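You operate a simulated robot arm through the tools that you are given. There is no shell and no other tool.

The job below is to be done with a simulated robot arm. You get a single attempt, and the scene is never put back.

## Task
Square up the discs in the jig and clamp them again.
Fine: undo the clamp first, close the jig lever, then clamp; the lever ends back at open. Where these are worked on the way, their far stop is far enough and under half their travel is too little: jig lever.

The check looks at the end state, three seconds after you hand in, the way a careful person would. Anything else that was tipped, shoved, dropped, spilled or broken makes it a failure.

## Robot
A 7-joint arm with a fingered hand, fixed in place. Base frame: the origin is on the floor under the middle of its stand, x ahead of it, y to its left, z up. Units: m, rad, N and s.
With the tool pointing down near the work surface it reaches from about 0.32 to 0.72 m from the base axis. Its first joint turns from -2.897 to 2.897 rad. Payload 4 kg.
Tool frame: the origin (TCP) lies between the finger pads and is the grasp point; the fingertips stand 0.026 m ahead of it; z points along the fingers, y is the line along which they close. The gripper opens to 0.148 m; its body begins 0.073 m behind the TCP. The gripper is a hand of 3 fingers: y runs from the thumb to the fingers, the wrist lies at [0, 0, -0.239] in the tool frame, and closing takes about 1.5 s.
Orientation is that of the tool frame in the base frame, as a unit quaternion [w, x, y, z]. With the fingers straight down and closing along the base's y, the tool's x points along the base's -x, its y along +y and its z along -z.

## Interface
- The arm moves only by the tool play_rows. Its argument "motion" is a list of rows, each a list of 7 numbers: the shift along the tool's x, y, z in m, then the turn, a rotation vector about the tool's x, y, z in rad, then the gripper command, from -1 (fully open) to 1 (shut), values between in proportion. In form: [[dx, dy, dz, ax, ay, az, grip], ...]. A call has 1 to 20 rows; each row shifts and turns the commanded pose from where the row before left it, along the tool's axes as they then stand. Rows are played at 5 a second. More than 0.05 m and 0.15 rad between two rows, or a gripper value outside its range, and nothing of the call is played. Where a pose cannot be reached the arm comes as near as it can. A force on the tool above 50 N (or 10 N above the force at the start of the call, whichever is more), or a blocked arm, ends the call early, and 0.2 s more pass. The fingers move at their own pace (about 0.072 m/s each) and stop on an object; they squeeze with about 30 N. The grip force told is the motor's: it shows also when the fingers shut on nothing. Time passes only in rows, and 0.2 s behind the last, so rows that do not move let the fingers close. The reply holds the time, the measured pose of the TCP, the force on the tool along the base axes, the opening and the grip force, in the units named above and with some noise, with the torque about the TCP (base axes, N m) and any sound that the robot's microphone picked up.
- Cameras (640 x 400 px; columns grow to the right, rows downward): "scene" is fixed at [0.4, 0.6512, 1.6296]; the picture's right is [-0.51, 0.86, 0.00], its down [0.77, 0.46, -0.43] and it looks along [-0.37, -0.22, -0.90] (base axes); focal length 329 px, centre (320, 200). "wrist" rides on the gripper at [0.068, -0.039, -0.09] in the tool frame; the picture's right is [0.50, 0.87, 0.00], its down [-0.66, 0.38, -0.65] and it looks along [-0.57, 0.33, 0.76] (tool axes); focal length 222 px, centre (320, 200). There is no depth. A picture from a camera that has moved, and an enlarged one, comes with that camera's place and axes in the base frame and with its lens.
- grab_frame(camera): a new picture of that camera. It takes no simulated time.
- lift_body(by): slides the trunk up (or, below 0, down) by that many m; the arm rides with it, the base frame stays. It gives what a move gives, with no picture.
- set_grasp(shape): the hand has 3 fingers and takes this shape, open, in about a second: jaw (thumb against the fingers, like two jaws); tri (thumb and two fingers); tip (a fingertip pinch); poke (one finger out to press); point (the index stretched); flat (the hand flat); cup (the hand cupped); fist (a fist). The gripper value then closes the fingers along that shape, each until it touches; the sizes above hold for jaw. It gives what a move gives, with no picture.
- inspect(camera, box): a new picture of the part [left, top, right, bottom] of that camera's present view, enlarged. It takes no simulated time.
- finish_job(): hands the job in; it is judged then, once.

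Nothing tells you positions but the pictures and the camera data. Unless the task says otherwise, let go and move clear before handing in.

The tools are called by a JSON object that holds its "method" and its "body". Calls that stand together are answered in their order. play_rows: Moves the arm, as the interface text tells. Its arguments: {"type":"object","properties":{"motion":{"type":"array","items":{"type":"array","items":{"type":"number"}}}},"required":["motion"]} The other tools are called the same way: lift_body (by) moves the trunk up or down; set_grasp (shape) gives the hand a shape; grab_frame (camera) takes a picture; inspect (camera, box) takes an enlarged picture of a part of a camera's view; finish_job () hands the job in.

At the start:

```text
clock: 0.0
ee_pos: [0.2594, 0.3282, 1.2119]
ee_rot: [0.0, -0.001, 1.0, 0.0]
force: [-0.1, 0.3, 0.1]
wrist_torque: [-0.02, -0.01, 0.0]
finger_gap: 0.1479
gripper_force: 0.0
shape: jaw
trunk travel left (down, up): [-0.45, 0.14]
```

scene: 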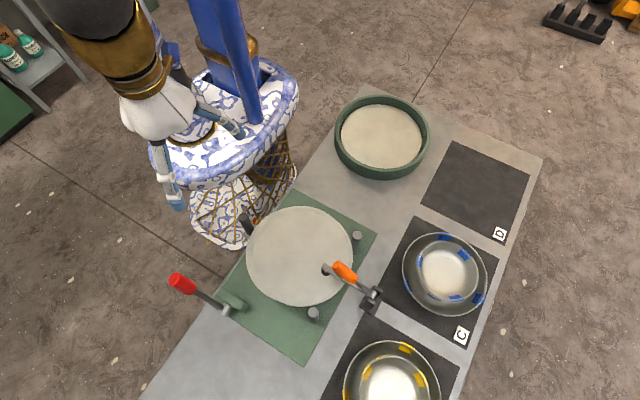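
wrist: 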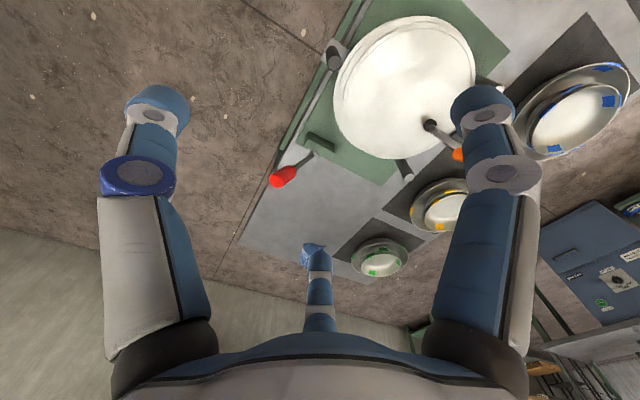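

I see a bench with a green jig plate holding a stack of discs, a red-handled lever at its left and an orange-handled toggle clamp on top of the discs. I'll look closer before moving.

{"method": "inspect", "body": {"camera": "scene", "box": [150, 180, 400, 370]}}

{"method": "inspect", "body": {"camera": "scene", "box": [300, 240, 400, 330]}}

{"method": "inspect", "body": {"camera": "scene", "box": [150, 250, 270, 340]}}

{"method": "inspect", "body": {"camera": "wrist", "box": [240, 0, 520, 220]}}

```text
2.11 times, centred on (275, 275) of scene
camera zoom: at [0.4, 0.6512, 1.6296], right [-0.51, 0.86, 0.0], down [0.77, 0.46, -0.43], along [-0.37, -0.22, -0.9], focal length 692 px, centre (415, 42)
```

zoom: 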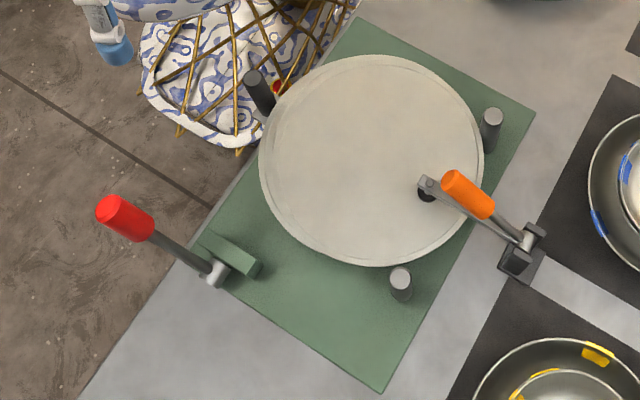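

```text
4.44 times, centred on (350, 285) of scene
camera zoom: at [0.4, 0.6512, 1.6296], right [-0.51, 0.86, 0.0], down [0.77, 0.46, -0.43], along [-0.37, -0.22, -0.9], focal length 1461 px, centre (187, -178)
```

zoom: 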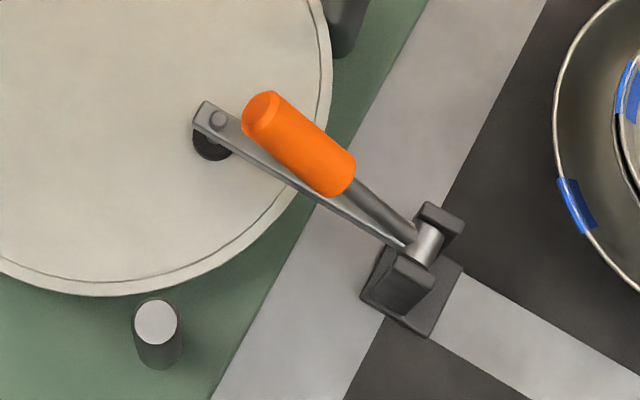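

```text
4.44 times, centred on (210, 295) of scene
camera zoom: at [0.4, 0.6512, 1.6296], right [-0.51, 0.86, 0.0], down [0.77, 0.46, -0.43], along [-0.37, -0.22, -0.9], focal length 1461 px, centre (809, -222)
```

zoom: 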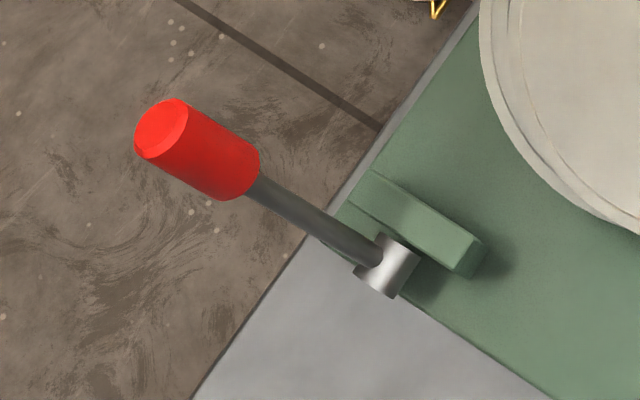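

```text
1.82 times, centred on (380, 110) of wrist
camera zoom: at [0.1906, 0.2887, 1.2998], right [-0.5, 0.87, 0.0], down [0.65, 0.38, 0.65], along [0.57, 0.33, -0.76], focal length 404 px, centre (211, 364)
```

zoom: 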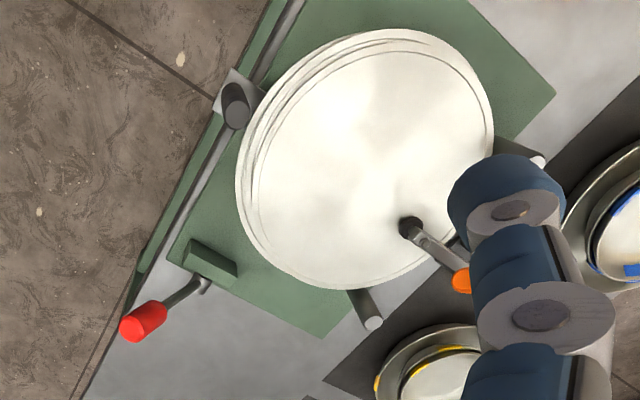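

The lever (red knob about [0.43, 0.34, 0.985], pivot near [0.425, 0.41, 0.84]) and the clamp handle (orange tip about [0.235, 0.59, 0.95]) both seem to swing about the base x axis. First I'll see how the hand looks when it closes, in free space.

{"method": "play_rows", "body": {"motion": [[0, 0, 0, 0, 0, 0, 1], [0, 0, 0, 0, 0, 0, 1], [0, 0, 0, 0, 0, 0, 1], [0, 0, 0, 0, 0, 0, 1], [0, 0, 0, 0, 0, 0, 1], [0, 0, 0, 0, 0, 0, 1], [0, 0, 0, 0, 0, 0, 1], [0, 0, 0, 0, 0, 0, 1]]}}

{"method": "grab_frame", "body": {"camera": "wrist"}}

{"method": "grab_frame", "body": {"camera": "scene"}}

```text
clock: 1.8
ee_pos: [0.2585, 0.3282, 1.2111]
ee_rot: [0.0, -0.001, 1.0, 0.0]
force: [0.0, -0.1, -0.5]
wrist_torque: [0.05, -0.02, 0.02]
finger_gap: 0.0
gripper_force: 29.5
shape: jaw
trunk travel left (down, up): [-0.45, 0.14]
```

```text
taken
camera wrist: at [0.1906, 0.2887, 1.2998], right [-0.5, 0.87, 0.0], down [0.65, 0.38, 0.65], along [0.57, 0.33, -0.76], focal length 222 px, centre (320, 200)
```

wrist: 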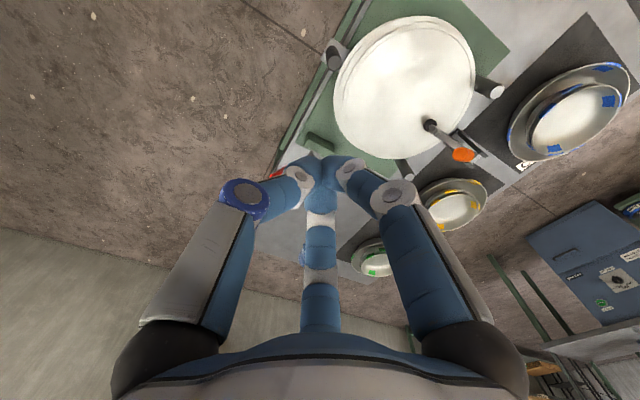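

```text
taken
```

scene: 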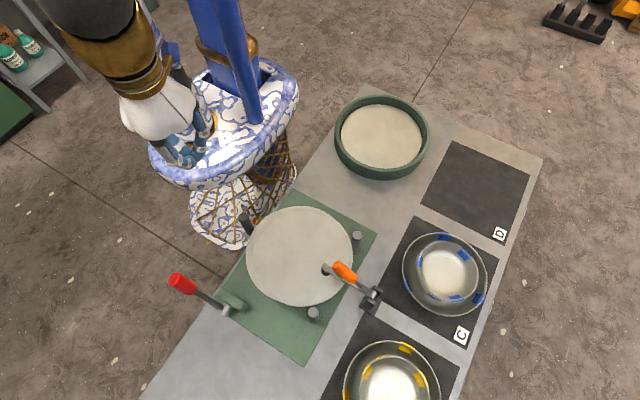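

The three fingers close to a compact tip, which suits pushing. I'll zoom in on both handles through the wrist camera now that the view is clearer.

{"method": "inspect", "body": {"camera": "wrist", "box": [400, 80, 540, 180]}}

{"method": "inspect", "body": {"camera": "wrist", "box": [260, 0, 420, 190]}}

{"method": "inspect", "body": {"camera": "scene", "box": [210, 180, 290, 320]}}

```text
4.00 times, centred on (470, 130) of wrist
camera zoom: at [0.1906, 0.2887, 1.2998], right [-0.5, 0.87, 0.0], down [0.65, 0.38, 0.65], along [0.57, 0.33, -0.76], focal length 888 px, centre (-280, 480)
```

zoom: 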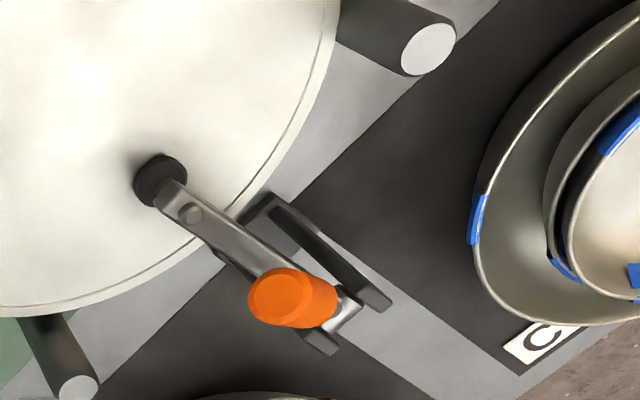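

```text
2.11 times, centred on (340, 95) of wrist
camera zoom: at [0.1906, 0.2887, 1.2998], right [-0.5, 0.87, 0.0], down [0.65, 0.38, 0.65], along [0.57, 0.33, -0.76], focal length 468 px, centre (278, 421)
```

zoom: 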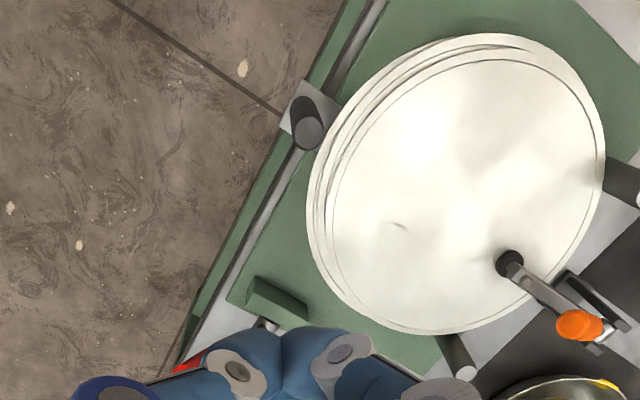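

```text
2.86 times, centred on (250, 250) of scene
camera zoom: at [0.4, 0.6512, 1.6296], right [-0.51, 0.86, 0.0], down [0.77, 0.46, -0.43], along [-0.37, -0.22, -0.9], focal length 939 px, centre (520, 57)
```

zoom: 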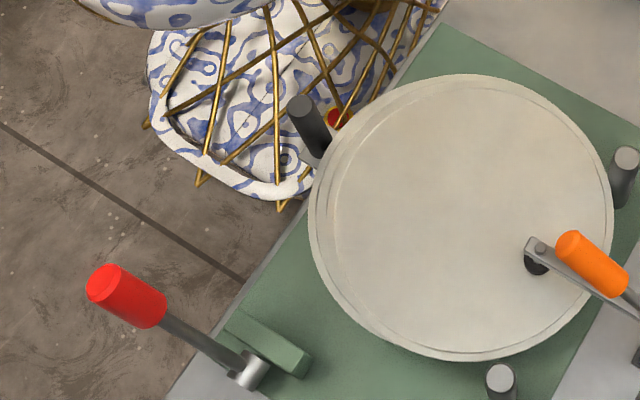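

The clamp pivot triangulates to about [0.2325, 0.688, 0.894], with the handle rising 35° toward -y to a tip at [0.235, 0.593, 0.960]. I'll bring the hand over the discs, well clear, and tilt it in line with the handle.

{"method": "play_rows", "body": {"motion": [[0.0061, 0.025, 0.0225, 0, 0, 0, 0.05], [0.0061, 0.025, 0.0225, 0, 0, 0, 0.05], [0.0061, 0.025, 0.0225, 0, 0, 0, 0.05], [0.0061, 0.025, 0.0225, 0, 0, 0, 0.05], [0, 0, 0, -0.137, 0, 0, 0.05], [0, 0, 0, -0.137, 0, 0, 0.05], [0, 0, 0, -0.137, 0, 0, 0.05], [0, 0, 0, -0.137, 0, 0, 0.05], [0, 0, 0, -0.137, 0, 0, 0.05], [0, 0, 0, -0.137, 0, 0, 0.05], [0, 0, 0, -0.137, 0, 0, 0.05], [0, 0, 0, 0, 0, 0, 0.05]]}}

{"method": "grab_frame", "body": {"camera": "wrist"}}

{"method": "grab_frame", "body": {"camera": "scene"}}

```text
clock: 4.4
ee_pos: [0.2341, 0.4283, 1.1226]
ee_rot: [0.0, -0.001, 0.887, 0.463]
force: [-0.5, -0.2, 0.9]
wrist_torque: [0.0, -0.03, 0.01]
finger_gap: 0.0702
gripper_force: 0.1
shape: jaw
trunk travel left (down, up): [-0.45, 0.14]
```

```text
taken
camera wrist: at [0.1659, 0.3309, 1.1395], right [-0.5, 0.5, 0.71], down [0.65, -0.32, 0.69], along [0.57, 0.81, -0.16], focal length 222 px, centre (320, 200)
```

wrist: 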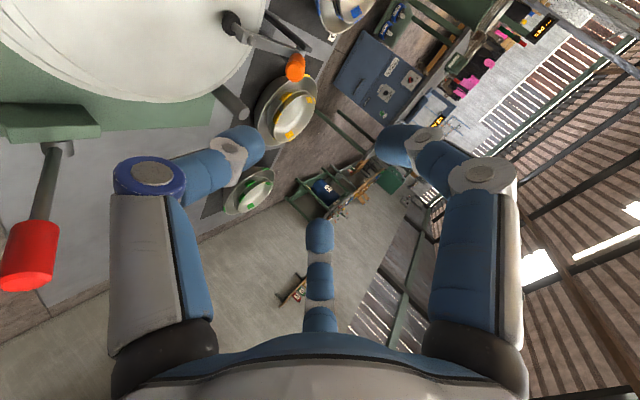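

```text
taken
```

scene: 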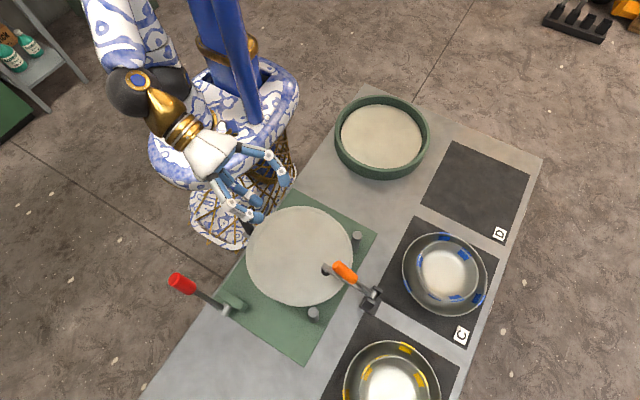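

{"method": "inspect", "body": {"camera": "wrist", "box": [200, 0, 340, 120]}}

{"method": "inspect", "body": {"camera": "scene", "box": [150, 100, 390, 320]}}

```text
3.33 times, centred on (270, 60) of wrist
camera zoom: at [0.1659, 0.3309, 1.1395], right [-0.5, 0.5, 0.71], down [0.65, -0.32, 0.69], along [0.57, 0.81, -0.16], focal length 740 px, centre (487, 667)
```

zoom: 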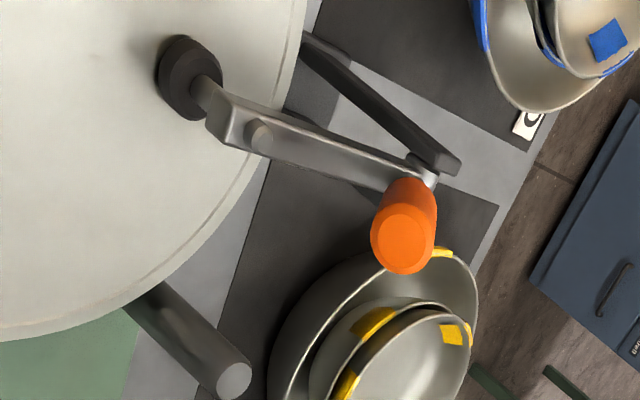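

```text
1.82 times, centred on (270, 210) of scene
camera zoom: at [0.4, 0.6512, 1.6296], right [-0.51, 0.86, 0.0], down [0.77, 0.46, -0.43], along [-0.37, -0.22, -0.9], focal length 598 px, centre (411, 182)
```

zoom: 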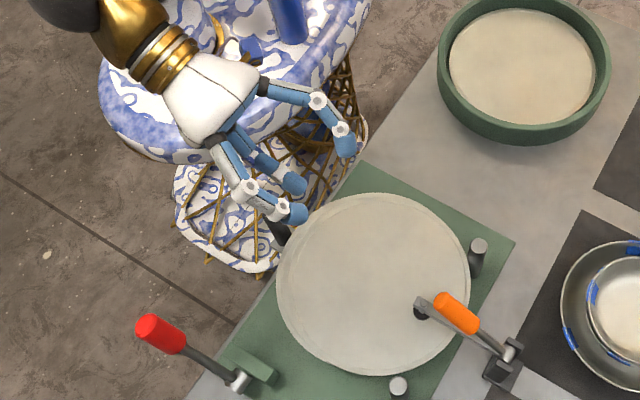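

The handle's tip is confirmed at [0.235, 0.593, 0.961], pivot [0.231, 0.688, 0.894], and the clamp bar lies under it at about z 0.895. I'll roll the hand 60° so that two fingers straddle the bar from below, then move to a pre-grasp point on the handle's axis.

{"method": "play_rows", "body": {"motion": [[0, 0, 0, 0, 0, 0.1309, 0.05], [0, 0, 0, 0, 0, 0.1309, 0.05], [0, 0, 0, 0, 0, 0.1309, 0.05], [0, 0, 0, 0, 0, 0.1309, 0.05], [0, 0, 0, 0, 0, 0.1309, 0.05], [0, 0, 0, 0, 0, 0.1309, 0.05], [0, 0, 0, 0, 0, 0.1309, 0.05], [0, 0, 0, 0, 0, 0.1309, 0.05], [-0.0068, -0.0038, 0.0301, 0, 0, 0, 0.05], [-0.0068, -0.0038, 0.0301, 0, 0, 0, 0.05], [-0.0068, -0.0038, 0.0301, 0, 0, 0, 0.05], [-0.0068, -0.0038, 0.0301, 0, 0, 0, 0.05], [-0.0068, -0.0037, 0.03, 0, 0, 0, 0.05], [0, 0, 0, 0, 0, 0, 0.05]]}}

{"method": "grab_frame", "body": {"camera": "wrist"}}

{"method": "grab_frame", "body": {"camera": "scene"}}

```text
clock: 7.4
ee_pos: [0.2341, 0.5269, 1.0029]
ee_rot: [-0.231, 0.443, 0.768, 0.4]
force: [0.5, -0.1, -0.5]
wrist_torque: [0.01, 0.04, 0.02]
finger_gap: 0.0702
gripper_force: 0.1
shape: jaw
trunk travel left (down, up): [-0.45, 0.14]
```

```text
taken
camera wrist: at [0.1656, 0.475, 1.0842], right [0.5, 0.5, 0.71], down [0.66, -0.75, 0.07], along [0.57, 0.43, -0.7], focal length 222 px, centre (320, 200)
```

wrist: 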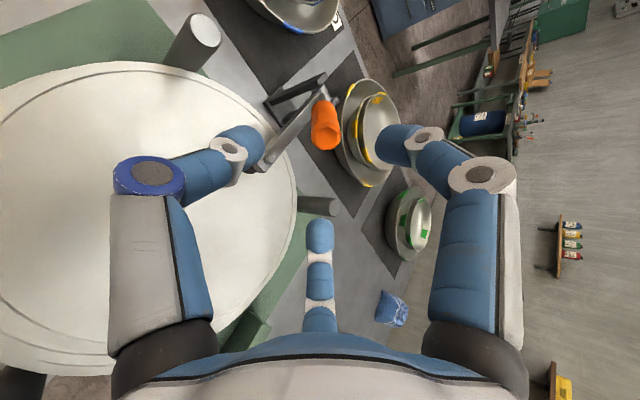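

```text
taken
```

scene: 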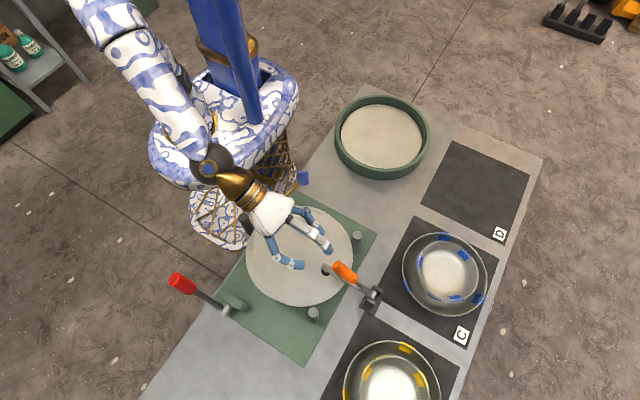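

{"method": "inspect", "body": {"camera": "wrist", "box": [220, 60, 420, 185]}}

{"method": "inspect", "body": {"camera": "scene", "box": [230, 150, 400, 320]}}

```text
3.20 times, centred on (320, 122) of wrist
camera zoom: at [0.1656, 0.475, 1.0842], right [0.5, 0.5, 0.71], down [0.66, -0.75, 0.07], along [0.57, 0.43, -0.7], focal length 711 px, centre (320, 448)
```

zoom: 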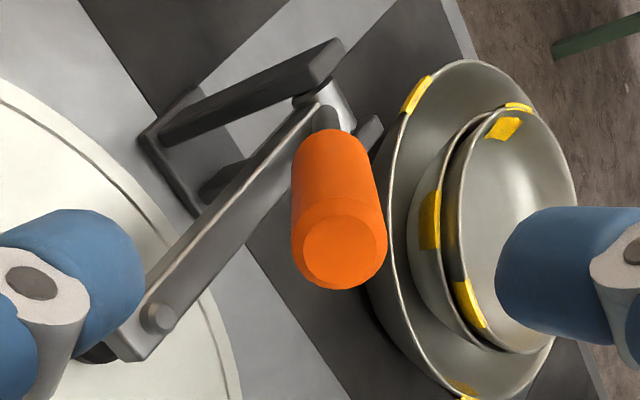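

```text
2.35 times, centred on (315, 235) of scene
camera zoom: at [0.4, 0.6512, 1.6296], right [-0.51, 0.86, 0.0], down [0.77, 0.46, -0.43], along [-0.37, -0.22, -0.9], focal length 774 px, centre (332, 118)
```

zoom: 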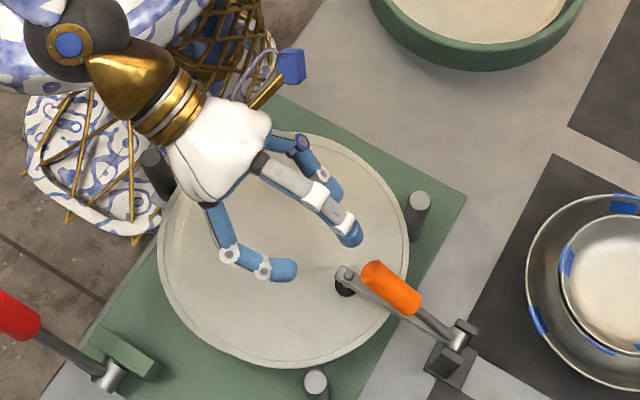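

The hand is coaxial with the handle to within about 5 mm (tip sits 4.5 mm toward picture right). I'll correct that, slide forward over the handle and close.

{"method": "play_rows", "body": {"motion": [[0.0023, 0.0039, 0.02, 0, 0, 0, 0.05], [0, 0, 0.025, 0, 0, 0, 0.05], [0, 0, 0.025, 0, 0, 0, 0.05], [0, 0, 0.025, 0, 0, 0, 0.05], [0, 0, 0, 0, 0, 0, 0.05]]}}

{"method": "grab_frame", "body": {"camera": "wrist"}}

{"method": "inspect", "body": {"camera": "scene", "box": [230, 150, 400, 320]}}

```text
clock: 8.6
ee_pos: [0.2388, 0.6099, 0.9522]
ee_rot: [-0.231, 0.443, 0.769, 0.399]
force: [0.5, 0.4, -0.9]
wrist_torque: [-0.02, -0.02, 0.02]
finger_gap: 0.0701
gripper_force: 0.0
shape: jaw
trunk travel left (down, up): [-0.45, 0.14]
```

```text
taken
camera wrist: at [0.1715, 0.5577, 1.034], right [0.5, 0.5, 0.71], down [0.66, -0.75, 0.07], along [0.57, 0.43, -0.7], focal length 222 px, centre (320, 200)
```

wrist: 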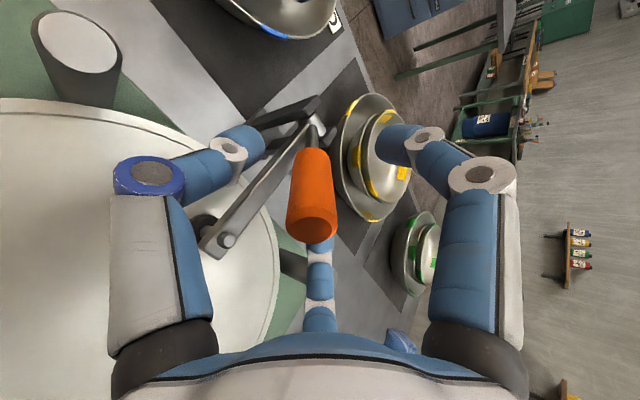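

```text
2.35 times, centred on (315, 235) of scene
camera zoom: at [0.4, 0.6512, 1.6296], right [-0.51, 0.86, 0.0], down [0.77, 0.46, -0.43], along [-0.37, -0.22, -0.9], focal length 774 px, centre (332, 118)
```

zoom: 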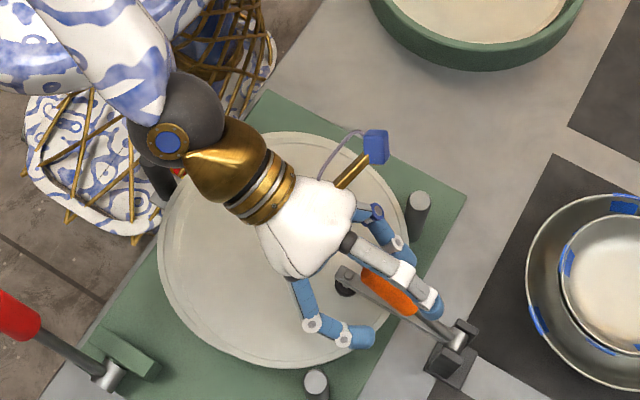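

The handle is centred between the three fingers. I'll make a 4 mm correction and close on it.

{"method": "play_rows", "body": {"motion": [[-0.002, -0.0035, 0, 0, 0, 0, 0.05], [0, 0, 0, 0, 0, 0, 0.3], [0, 0, 0, 0, 0, 0, 0.6], [0, 0, 0, 0, 0, 0, 0.8], [0, 0, 0, 0, 0, 0, 1], [0, 0, 0, 0, 0, 0, 1], [0, 0, 0, 0, 0, 0, 1]]}}

{"method": "grab_frame", "body": {"camera": "wrist"}}

{"method": "inspect", "body": {"camera": "scene", "box": [230, 150, 400, 320]}}

```text
clock: 10.2
ee_pos: [0.2372, 0.6073, 0.9496]
ee_rot: [-0.232, 0.443, 0.769, 0.399]
force: [0.5, 1.7, -4.1]
wrist_torque: [-0.05, -0.05, 0.04]
finger_gap: 0.0185
gripper_force: 30.1
shape: jaw
trunk travel left (down, up): [-0.45, 0.14]
```

```text
taken
camera wrist: at [0.1686, 0.5552, 1.031], right [0.5, 0.5, 0.71], down [0.66, -0.75, 0.07], along [0.57, 0.43, -0.7], focal length 222 px, centre (320, 200)
```

wrist: 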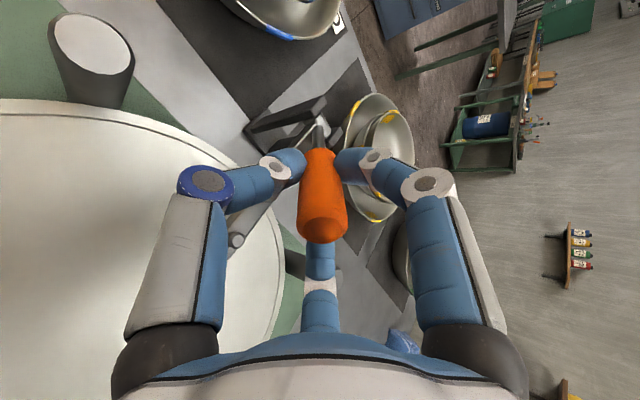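

```text
2.35 times, centred on (315, 235) of scene
camera zoom: at [0.4, 0.6512, 1.6296], right [-0.51, 0.86, 0.0], down [0.77, 0.46, -0.43], along [-0.37, -0.22, -0.9], focal length 774 px, centre (332, 118)
```

zoom: 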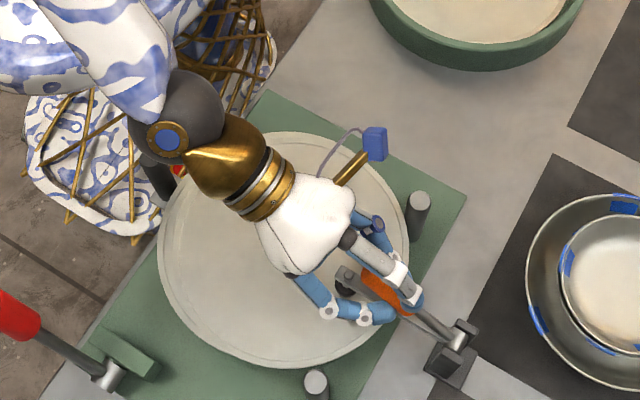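

The handle is gripped (gap 18.5 mm, 30 N). Now I'll swing it up about the pivot, turning the hand along with it, a little at first.

{"method": "play_rows", "body": {"motion": [[0.00509, 0.00294, 0.00018, 0.03, -0.05196, 0, 1], [0.00509, 0.00294, 0.00018, 0.03, -0.05196, 0, 1], [0.00509, 0.00294, 0.00018, 0.03, -0.05196, 0, 1], [0.00509, 0.00294, 0.00018, 0.03, -0.05196, 0, 1], [0.00509, 0.00294, 0.00018, 0.03, -0.05196, 0, 1]]}}

{"method": "grab_frame", "body": {"camera": "wrist"}}

{"method": "inspect", "body": {"camera": "scene", "box": [230, 150, 400, 320]}}

```text
clock: 11.4
ee_pos: [0.2318, 0.6197, 0.9625]
ee_rot: [-0.197, 0.459, 0.807, 0.316]
force: [25.2, -17.5, 0.0]
wrist_torque: [-0.32, -0.55, -0.37]
finger_gap: 0.0188
gripper_force: 29.8
shape: jaw
out of reach, approached as far as the arm can: row 1, 2, 4
trunk travel left (down, up): [-0.45, 0.14]
```

```text
taken
camera wrist: at [0.1663, 0.5829, 1.053], right [0.5, 0.64, 0.59], down [0.67, -0.71, 0.2], along [0.55, 0.3, -0.78], focal length 222 px, centre (320, 200)
```

wrist: 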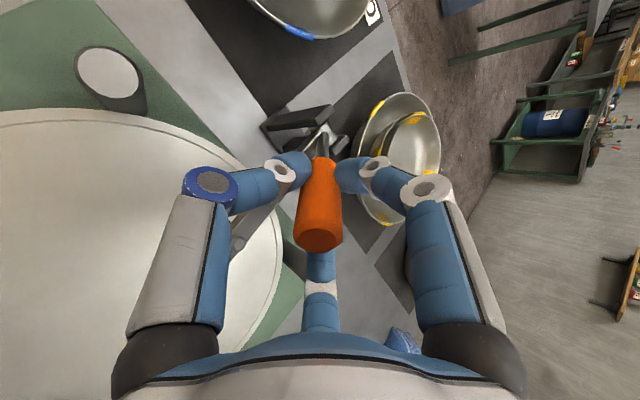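

```text
2.35 times, centred on (315, 235) of scene
camera zoom: at [0.4, 0.6512, 1.6296], right [-0.51, 0.86, 0.0], down [0.77, 0.46, -0.43], along [-0.37, -0.22, -0.9], focal length 774 px, centre (332, 118)
```

zoom: 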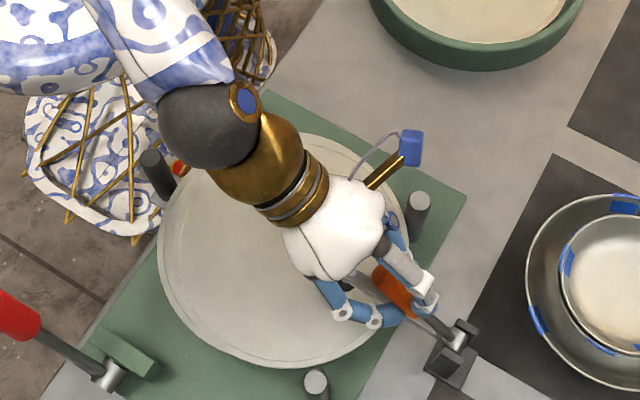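

The handle rose about 10° to roughly 45°, but the arm reported trouble reaching and is pulling sideways in x. I'll hold still for a moment to see where it settles before going on.

{"method": "play_rows", "body": {"motion": [[0, 0, 0, 0, 0, 0, 1], [0, 0, 0, 0, 0, 0, 1]]}}

```text
clock: 12.0
ee_pos: [0.2323, 0.6181, 0.9612]
ee_rot: [-0.198, 0.459, 0.806, 0.317]
force: [25.2, -16.8, -0.1]
wrist_torque: [-0.27, -0.57, -0.4]
finger_gap: 0.0185
gripper_force: 30.1
shape: jaw
trunk travel left (down, up): [-0.45, 0.14]
```

The reach trouble has left the command pulling about 25 N in -x. I'll shift the command back a few mm in +x to relieve that and see if the arm follows.

{"method": "play_rows", "body": {"motion": [[-0.0025, 0.0043, 0, 0, 0, 0, 1], [0, 0, 0, 0, 0, 0, 1]]}}

```text
clock: 12.6
ee_pos: [0.2333, 0.6189, 0.9608]
ee_rot: [-0.2, 0.457, 0.807, 0.315]
force: [13.6, -19.3, 1.9]
wrist_torque: [-0.34, -0.39, -0.19]
finger_gap: 0.0189
gripper_force: 29.7
shape: jaw
trunk travel left (down, up): [-0.45, 0.14]
```

Relieving works. I'll continue swinging the handle up in small steps while correcting x.

{"method": "play_rows", "body": {"motion": [[0.003, 0.0046, 0.00012, 0.025, -0.0433, 0, 1], [0.003, 0.0046, 0.00012, 0.025, -0.0433, 0, 1], [0.0042, 0.0025, 0.00012, 0.025, -0.0433, 0, 1], [0.0042, 0.0025, 0.00012, 0.025, -0.0433, 0, 1]]}}

{"method": "inspect", "body": {"camera": "scene", "box": [230, 150, 400, 320]}}

{"method": "grab_frame", "body": {"camera": "wrist"}}

```text
clock: 13.6
ee_pos: [0.2368, 0.6372, 0.9749]
ee_rot: [-0.15, 0.472, 0.837, 0.234]
force: [-5.3, -11.5, 7.3]
wrist_torque: [-0.26, 0.08, -0.02]
finger_gap: 0.0201
gripper_force: 30.1
shape: jaw
trunk travel left (down, up): [-0.45, 0.14]
```

```text
2.35 times, centred on (315, 235) of scene
camera zoom: at [0.4, 0.6512, 1.6296], right [-0.51, 0.86, 0.0], down [0.77, 0.46, -0.43], along [-0.37, -0.22, -0.9], focal length 774 px, centre (332, 118)
```

zoom: 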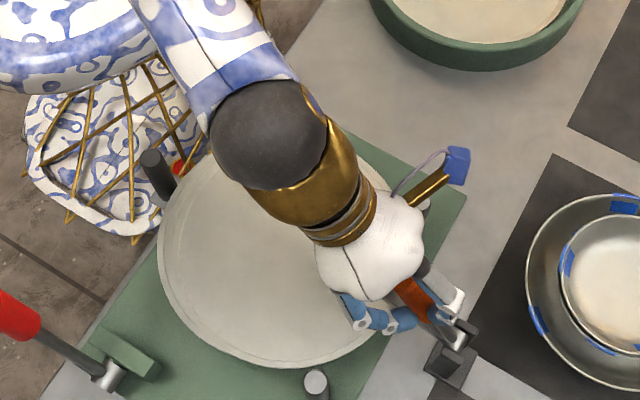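

```text
taken
camera wrist: at [0.1697, 0.6189, 1.071], right [0.49, 0.74, 0.45], down [0.68, -0.65, 0.34], along [0.55, 0.14, -0.82], focal length 222 px, centre (320, 200)
```

wrist: 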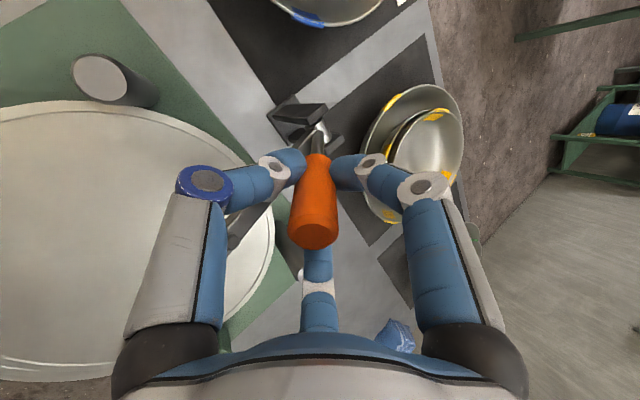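

The handle is now at about 58° and moving freely. I'll keep going toward vertical.

{"method": "play_rows", "body": {"motion": [[0.00495, 0.0029, 0.00018, 0.03, -0.05196, 0, 1], [0.00495, 0.0029, 0.00018, 0.03, -0.05196, 0, 1], [0.00495, 0.0029, 0.00018, 0.03, -0.05196, 0, 1], [0.00495, 0.0029, 0.00018, 0.03, -0.05196, 0, 1], [0.00495, 0.0029, 0.00018, 0.03, -0.05196, 0, 1]]}}

{"method": "inspect", "body": {"camera": "scene", "box": [230, 150, 400, 320]}}

{"method": "grab_frame", "body": {"camera": "wrist"}}

```text
clock: 14.8
ee_pos: [0.2358, 0.6625, 0.9854]
ee_rot: [-0.074, 0.487, 0.863, 0.11]
force: [-5.1, -4.3, 12.5]
wrist_torque: [-0.18, 0.15, -0.03]
finger_gap: 0.0201
gripper_force: 30.0
shape: jaw
trunk travel left (down, up): [-0.45, 0.14]
```

```text
2.35 times, centred on (315, 235) of scene
camera zoom: at [0.4, 0.6512, 1.6296], right [-0.51, 0.86, 0.0], down [0.77, 0.46, -0.43], along [-0.37, -0.22, -0.9], focal length 774 px, centre (332, 118)
```

zoom: 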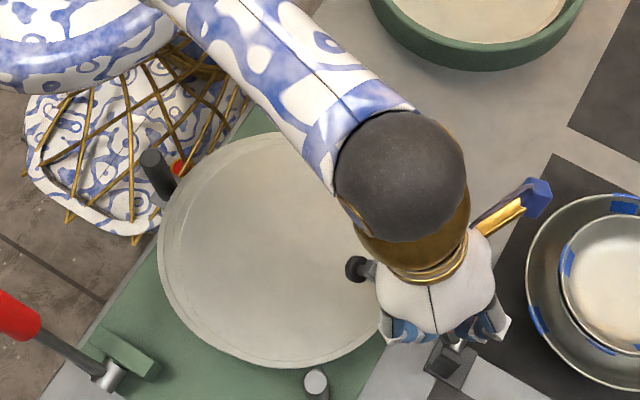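

```text
taken
camera wrist: at [0.1689, 0.6748, 1.0817], right [0.48, 0.85, 0.22], down [0.68, -0.52, 0.52], along [0.55, -0.11, -0.83], focal length 222 px, centre (320, 200)
```

wrist: 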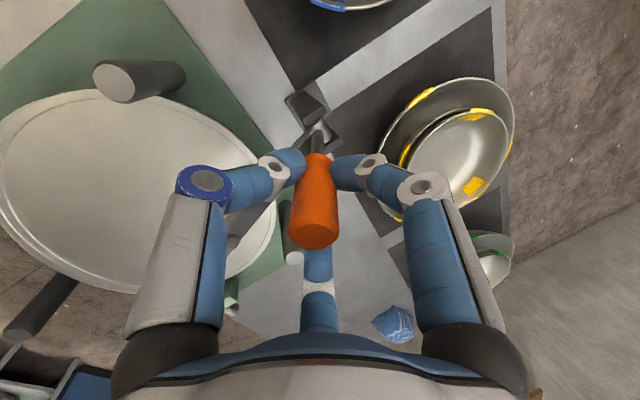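

The clamp bar's pad has lifted off the discs. I'll carry on to vertical and watch for the stop.

{"method": "play_rows", "body": {"motion": [[0.0041, 0.0024, 0.0001, 0.025, -0.0433, 0, 1], [0.0041, 0.0024, 0.0001, 0.025, -0.0433, 0, 1], [0.0041, 0.0024, 0.0001, 0.025, -0.0433, 0, 1], [0.0041, 0.0024, 0.0001, 0.025, -0.0433, 0, 1], [0.0041, 0.0024, 0.0001, 0.025, -0.0433, 0, 1]]}}

{"method": "inspect", "body": {"camera": "scene", "box": [260, 180, 420, 320]}}

{"method": "grab_frame", "body": {"camera": "wrist"}}

```text
clock: 16.0
ee_pos: [0.2115, 0.6198, 0.9674]
ee_rot: [-0.01, 0.491, 0.871, -0.003]
force: [29.8, -3.1, -13.5]
wrist_torque: [-0.08, -0.14, -0.21]
finger_gap: 0.0135
gripper_force: 29.7
shape: jaw
out of reach, approached as far as the arm can: row 1, 2, 3, 4, 5
trunk travel left (down, up): [-0.45, 0.14]
```

```text
2.86 times, centred on (340, 250) of scene
camera zoom: at [0.4, 0.6512, 1.6296], right [-0.51, 0.86, 0.0], down [0.77, 0.46, -0.43], along [-0.37, -0.22, -0.9], focal length 939 px, centre (263, 57)
```

zoom: 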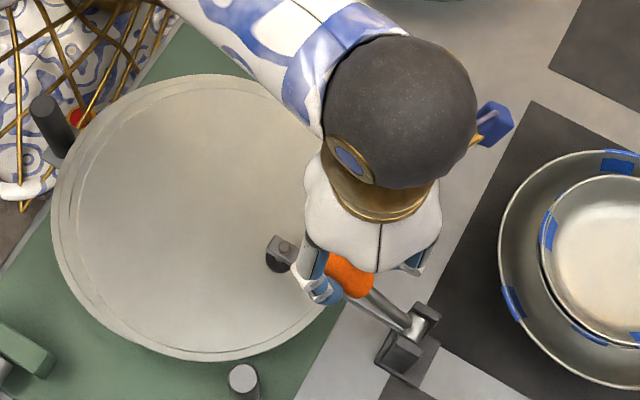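

```text
taken
camera wrist: at [0.144, 0.6555, 1.0566], right [0.48, 0.88, 0.0], down [0.68, -0.37, 0.64], along [0.56, -0.31, -0.77], focal length 222 px, centre (320, 200)
```

wrist: 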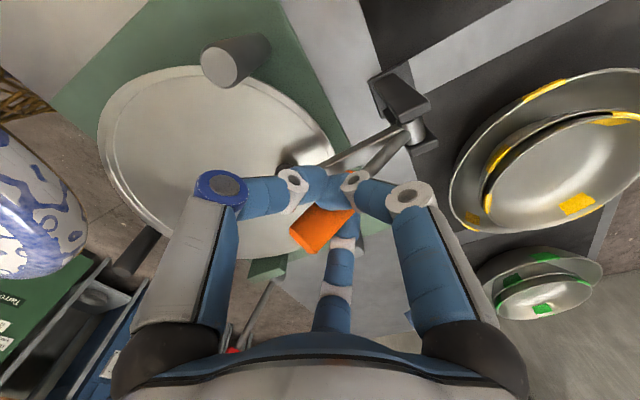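

The arm ran out of reach (its reach drops with wrist height, so the shoulder must sit low) and retreated, dragging the handle part-way back. I'll look closely before letting go and regrasping with the trunk raised.

{"method": "inspect", "body": {"camera": "wrist", "box": [230, 60, 450, 260]}}

{"method": "inspect", "body": {"camera": "scene", "box": [310, 220, 390, 300]}}

```text
2.00 times, centred on (340, 160) of wrist
camera zoom: at [0.144, 0.6555, 1.0566], right [0.48, 0.88, 0.0], down [0.68, -0.37, 0.64], along [0.56, -0.31, -0.77], focal length 444 px, centre (280, 280)
```

zoom: 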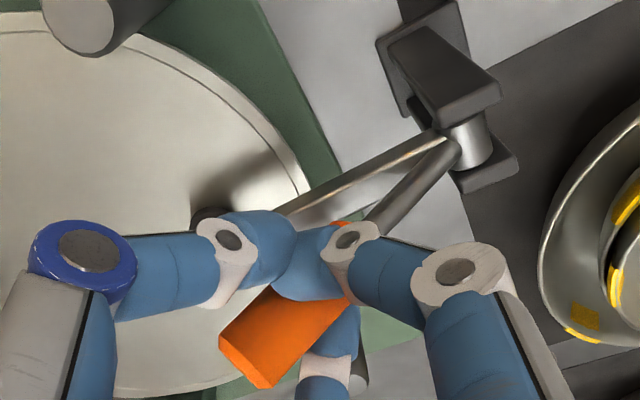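

```text
5.00 times, centred on (350, 260) of scene
camera zoom: at [0.4, 0.6512, 1.6296], right [-0.51, 0.86, 0.0], down [0.77, 0.46, -0.43], along [-0.37, -0.22, -0.9], focal length 1644 px, centre (170, -100)
```

zoom: 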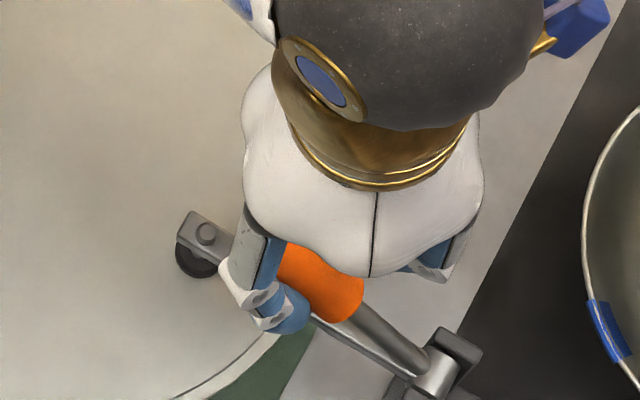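

The handle has dropped back to about 40° with the bar down; nothing else was disturbed. I'll open the hand, rise straight up off it, then raise the trunk for more reach.

{"method": "play_rows", "body": {"motion": [[0, 0, 0, 0, 0, 0, 0.4], [0, 0, 0, 0, 0, 0, -0.3], [0, 0, 0, 0, 0, 0, -0.8], [0, 0, 0, 0, 0, 0, -0.8], [0, 0, 0, 0, 0, 0, -0.8], [0, 0, -0.01, 0, 0, 0, -0.8], [0, 0, -0.02, 0, 0, 0, -0.8], [0, 0, -0.02, 0, 0, 0, -0.8], [0, 0, -0.02, 0, 0, 0, -0.8], [0, 0, -0.02, 0, 0, 0, -0.8]]}}

{"method": "grab_frame", "body": {"camera": "wrist"}}

{"method": "inspect", "body": {"camera": "scene", "box": [230, 150, 400, 320]}}

```text
clock: 18.2
ee_pos: [0.1966, 0.587, 1.0522]
ee_rot: [-0.012, 0.49, 0.872, 0.001]
force: [-0.2, 1.2, -0.2]
wrist_torque: [-0.02, -0.01, 0.01]
finger_gap: 0.1329
gripper_force: 0.0
shape: jaw
out of reach, approached as far as the arm can: row 7, 8, 9, 10
trunk travel left (down, up): [-0.45, 0.14]
```

```text
taken
camera wrist: at [0.1298, 0.6229, 1.1426], right [0.48, 0.88, 0.0], down [0.68, -0.37, 0.64], along [0.56, -0.3, -0.77], focal length 222 px, centre (320, 200)
```

wrist: 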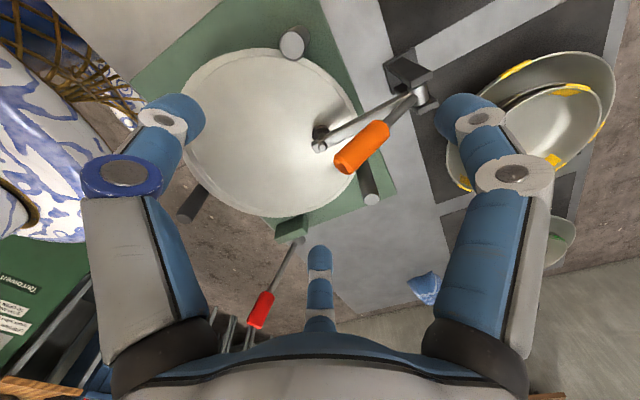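

```text
2.35 times, centred on (315, 235) of scene
camera zoom: at [0.4, 0.6512, 1.6296], right [-0.51, 0.86, 0.0], down [0.77, 0.46, -0.43], along [-0.37, -0.22, -0.9], focal length 774 px, centre (332, 118)
```

zoom: 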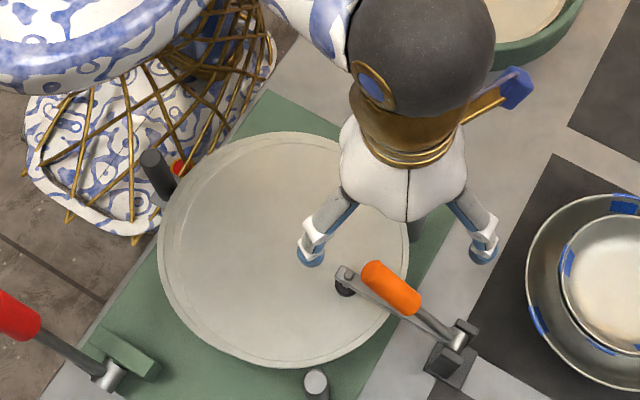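

The handle is back at its starting angle, undamaged. I'll raise the trunk fully so the wrist can go farther out at this height.

{"method": "lift_body", "body": {"by": 0.14}}

{"method": "grab_frame", "body": {"camera": "scene"}}

```text
clock: 19.9
ee_pos: [0.1958, 0.5886, 1.1928]
ee_rot: [-0.012, 0.49, 0.872, 0.0]
force: [-0.2, -0.4, 0.7]
wrist_torque: [0.0, 0.01, -0.01]
finger_gap: 0.1331
gripper_force: 0.1
shape: jaw
trunk travel left (down, up): [-0.59, 0.0]
```

```text
taken
```

scene: 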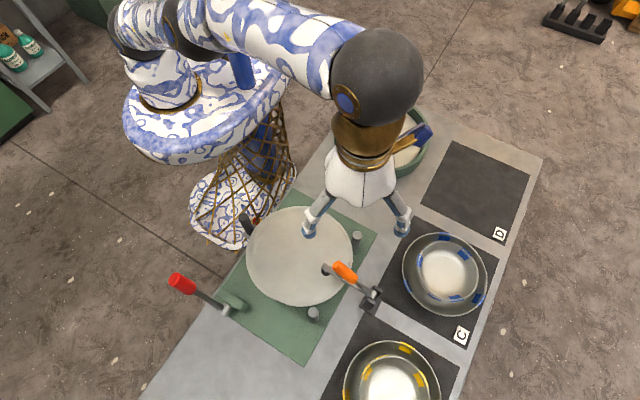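

Now I'll move back over the discs and tilt the hand in line with the handle again.

{"method": "play_rows", "body": {"motion": [[-0.0288, -0.0055, 0.0227, 0, 0, 0, 0.05], [-0.0288, -0.0055, 0.0227, 0, 0, 0, 0.05], [-0.0288, -0.0055, 0.0227, 0, 0, 0, 0.05], [-0.0289, -0.0053, 0.0226, 0, 0, 0, 0.05], [0, 0, 0, -0.0713, 0.1171, 0, 0.05], [0, 0, 0, -0.0713, 0.1171, 0, 0.05], [0, 0, 0, -0.0713, 0.1171, 0, 0.05], [0, 0, 0, -0.0713, 0.1171, 0, 0.05], [0, 0, 0, -0.0713, 0.1171, 0, 0.05], [0, 0, 0, -0.0713, 0.1171, 0, 0.05], [0, 0, 0, -0.0713, 0.1171, 0, 0.05], [0, 0, 0, 0, 0, 0, 0.05]]}}

{"method": "grab_frame", "body": {"camera": "wrist"}}

{"method": "grab_frame", "body": {"camera": "scene"}}

```text
clock: 22.5
ee_pos: [0.2288, 0.4815, 1.0964]
ee_rot: [-0.227, 0.441, 0.793, 0.353]
force: [-0.7, -0.3, -0.5]
wrist_torque: [0.0, -0.01, -0.01]
finger_gap: 0.0706
gripper_force: 0.1
shape: jaw
out of reach, approached as far as the arm can: row 10, 11
trunk travel left (down, up): [-0.59, 0.0]
```

```text
taken
camera wrist: at [0.1643, 0.4346, 1.183], right [0.49, 0.58, 0.65], down [0.69, -0.71, 0.12], along [0.53, 0.39, -0.75], focal length 222 px, centre (320, 200)
```

wrist: 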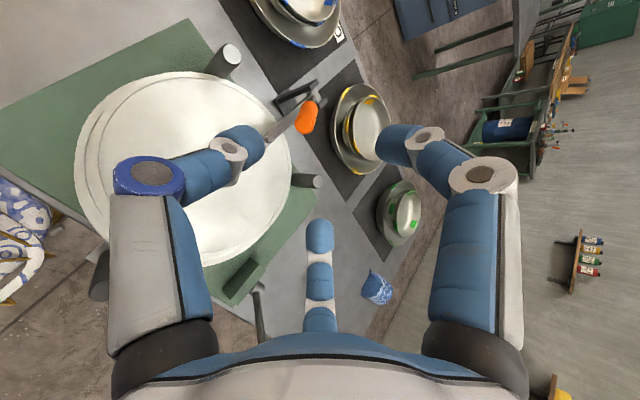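

```text
taken
```

scene: 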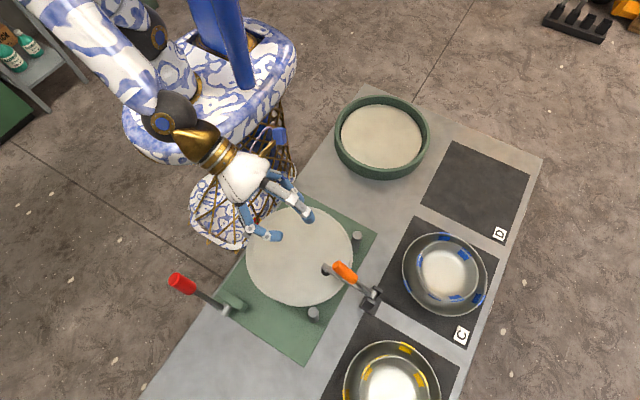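

Tilt is limited to about 50° this close in; that's good enough for grasping. I'll move to the pre-grasp point along the handle's line.

{"method": "play_rows", "body": {"motion": [[-0.0085, -0.0005, 0.0243, 0, 0, 0, 0.05], [-0.0085, -0.0005, 0.0243, 0, 0, 0, 0.05], [-0.0084, -0.0005, 0.0243, 0, 0, 0, 0.05], [-0.0084, -0.0004, 0.0244, 0, 0, 0, 0.05], [0, 0, 0, 0, 0, 0, 0.05]]}}

{"method": "inspect", "body": {"camera": "wrist", "box": [220, 60, 420, 185]}}

```text
clock: 23.7
ee_pos: [0.241, 0.5395, 1.008]
ee_rot: [-0.228, 0.441, 0.792, 0.355]
force: [0.4, -0.1, -0.5]
wrist_torque: [-0.02, -0.05, 0.02]
finger_gap: 0.0705
gripper_force: 0.1
shape: jaw
trunk travel left (down, up): [-0.59, 0.0]
```

```text
3.20 times, centred on (320, 122) of wrist
camera zoom: at [0.1768, 0.4925, 1.0963], right [0.49, 0.58, 0.65], down [0.69, -0.71, 0.12], along [0.53, 0.39, -0.75], focal length 711 px, centre (320, 448)
```

zoom: 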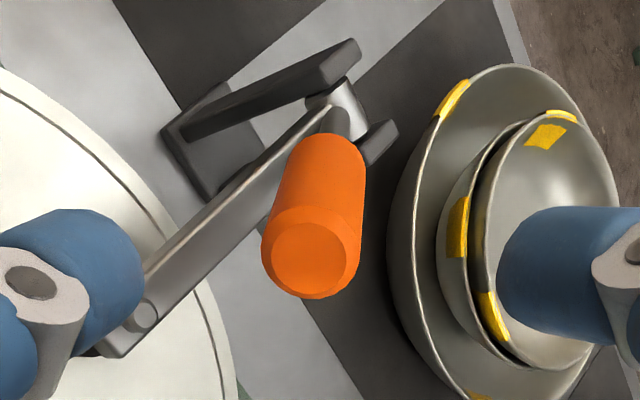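

Aligned within about 3 mm. Advancing over the handle, removing the small sideways tilt, then closing.

{"method": "play_rows", "body": {"motion": [[0.0002, -0.0003, 0.022, -0.014, -0.0083, 0, 0.05], [0.0002, -0.0003, 0.022, -0.014, -0.0083, 0, 0.05], [0.0002, -0.0003, 0.022, -0.014, -0.0083, 0, 0.05], [0.0002, -0.0001, 0.0207, 0, 0, 0, 0.05], [0, 0, 0, 0, 0, 0, 0.05]]}}

{"method": "inspect", "body": {"camera": "wrist", "box": [200, 80, 440, 260]}}

```text
clock: 24.9
ee_pos: [0.2386, 0.6039, 0.9536]
ee_rot: [-0.208, 0.45, 0.788, 0.365]
force: [0.0, 0.1, -0.1]
wrist_torque: [0.02, 0.0, -0.02]
finger_gap: 0.0704
gripper_force: 0.1
shape: jaw
trunk travel left (down, up): [-0.59, 0.0]
```

```text
2.22 times, centred on (320, 170) of wrist
camera zoom: at [0.1687, 0.5597, 1.0396], right [0.49, 0.56, 0.66], down [0.66, -0.74, 0.14], along [0.57, 0.37, -0.73], focal length 494 px, centre (320, 267)
```

zoom: 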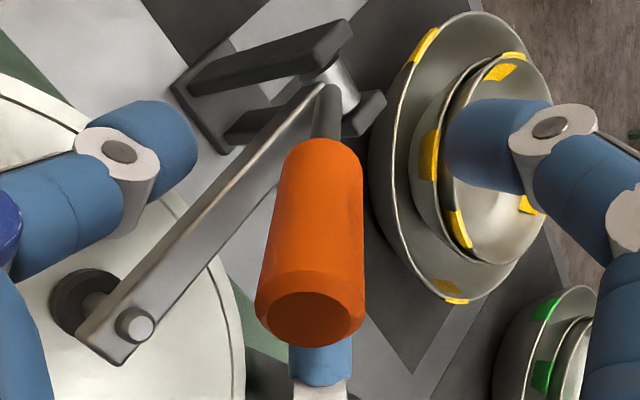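

The handle sits centred between the fingers. Closing now.

{"method": "play_rows", "body": {"motion": [[0, 0, 0, 0, 0, 0, 0.3], [0, 0, 0, 0, 0, 0, 0.6], [0, 0, 0, 0, 0, 0, 0.8], [0, 0, 0, 0, 0, 0, 1], [0, 0, 0, 0, 0, 0, 1], [0, 0, 0, 0, 0, 0, 1], [0, 0, 0, 0, 0, 0, 1]]}}

{"method": "play_rows", "body": {"motion": [[0.0053, 0.0031, -0.0004, 0.0305, -0.0517, 0, 1], [0.0053, 0.0031, -0.0004, 0.0305, -0.0517, 0, 1], [0.0053, 0.0031, -0.0004, 0.0305, -0.0517, 0, 1]]}}

{"method": "inspect", "body": {"camera": "wrist", "box": [200, 80, 440, 260]}}

```text
clock: 26.5
ee_pos: [0.237, 0.6043, 0.9539]
ee_rot: [-0.208, 0.45, 0.789, 0.364]
force: [1.7, 2.0, -2.9]
wrist_torque: [-0.02, -0.04, 0.05]
finger_gap: 0.0189
gripper_force: 29.8
shape: jaw
trunk travel left (down, up): [-0.59, 0.0]
```

```text
clock: 27.3
ee_pos: [0.2383, 0.616, 0.9643]
ee_rot: [-0.177, 0.463, 0.811, 0.309]
force: [3.6, -8.9, -7.4]
wrist_torque: [-0.32, -0.15, 0.17]
finger_gap: 0.0187
gripper_force: 30.4
shape: jaw
out of reach, approached as far as the arm can: row 3
trunk travel left (down, up): [-0.59, 0.0]
```

```text
2.22 times, centred on (320, 170) of wrist
camera zoom: at [0.1691, 0.5823, 1.056], right [0.49, 0.65, 0.58], down [0.66, -0.71, 0.24], along [0.57, 0.27, -0.78], focal length 494 px, centre (320, 267)
```

zoom: 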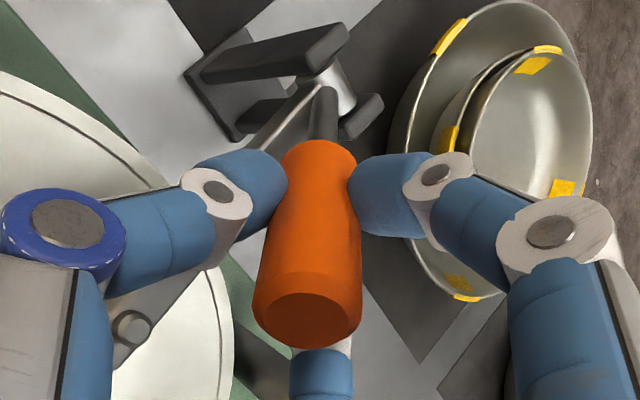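

{"method": "play_rows", "body": {"motion": [[0.0053, 0.0031, -0.0003, 0.0305, -0.0517, 0, 1], [0.0053, 0.0031, -0.0003, 0.0305, -0.0517, 0, 1], [0.0053, 0.0031, -0.0003, 0.0305, -0.0517, 0, 1], [0.0053, 0.0031, -0.0003, 0.0305, -0.0517, 0, 1]]}}

```text
clock: 28.3
ee_pos: [0.2354, 0.6333, 0.9789]
ee_rot: [-0.135, 0.476, 0.84, 0.223]
force: [20.2, -2.8, 0.7]
wrist_torque: [-0.08, -0.52, -0.15]
finger_gap: 0.0178
gripper_force: 29.9
shape: jaw
out of reach, approached as far as the arm can: row 1
trunk travel left (down, up): [-0.59, 0.0]
```

The handle is at 57°. I'll correct the slight x pull and continue.

{"method": "play_rows", "body": {"motion": [[0.0028, 0.0066, -0.0003, 0.0255, -0.0433, 0, 1], [0.0043, 0.0026, -0.0003, 0.0255, -0.0433, 0, 1], [0.0043, 0.0026, -0.0003, 0.0255, -0.0433, 0, 1], [0.0043, 0.0026, -0.0003, 0.0255, -0.0433, 0, 1]]}}

{"method": "inspect", "body": {"camera": "wrist", "box": [200, 80, 440, 260]}}

{"method": "inspect", "body": {"camera": "scene", "box": [230, 150, 400, 320]}}

```text
clock: 29.3
ee_pos: [0.2367, 0.6512, 0.9882]
ee_rot: [-0.086, 0.485, 0.86, 0.135]
force: [3.9, 1.0, -2.9]
wrist_torque: [0.0, -0.13, 0.03]
finger_gap: 0.0181
gripper_force: 30.0
shape: jaw
trunk travel left (down, up): [-0.59, 0.0]
```

```text
2.22 times, centred on (320, 170) of wrist
camera zoom: at [0.1691, 0.6568, 1.0849], right [0.49, 0.83, 0.27], down [0.67, -0.55, 0.49], along [0.56, -0.06, -0.83], focal length 494 px, centre (320, 267)
```

zoom: 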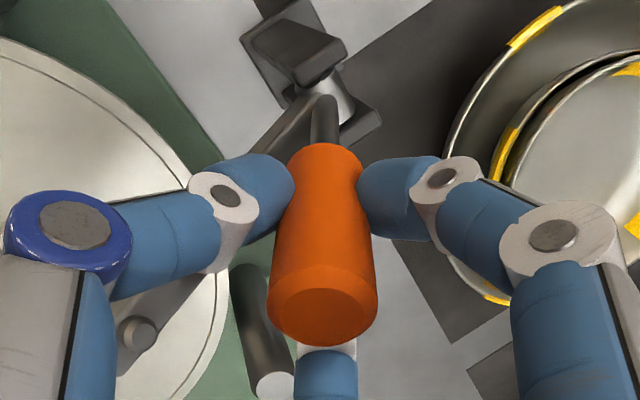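

```text
2.35 times, centred on (315, 235) of scene
camera zoom: at [0.4, 0.6512, 1.6296], right [-0.51, 0.86, 0.0], down [0.77, 0.46, -0.43], along [-0.37, -0.22, -0.9], focal length 774 px, centre (332, 118)
```

zoom: 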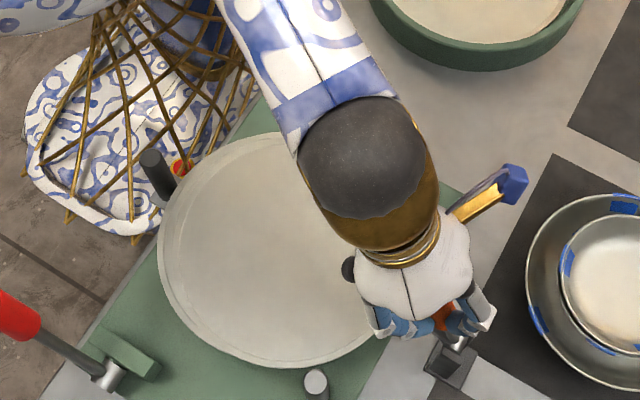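

Handle at 69°, force low. I'll continue to vertical, now turning the hand less than the handle so the wrist stays within reach.

{"method": "play_rows", "body": {"motion": [[0.00525, 0.00303, -0.0001, 0.0102, -0.0172, 0, 1], [0.00525, 0.00303, 0.0001, 0.0102, -0.0172, 0, 1], [0.00524, 0.00302, 0.00036, 0.0102, -0.0172, 0, 1]]}}

```text
clock: 30.1
ee_pos: [0.2375, 0.6679, 0.9928]
ee_rot: [-0.071, 0.488, 0.863, 0.109]
force: [-0.3, -0.8, -8.5]
wrist_torque: [-0.39, 0.03, -0.01]
finger_gap: 0.0179
gripper_force: 29.7
shape: jaw
trunk travel left (down, up): [-0.59, 0.0]
```

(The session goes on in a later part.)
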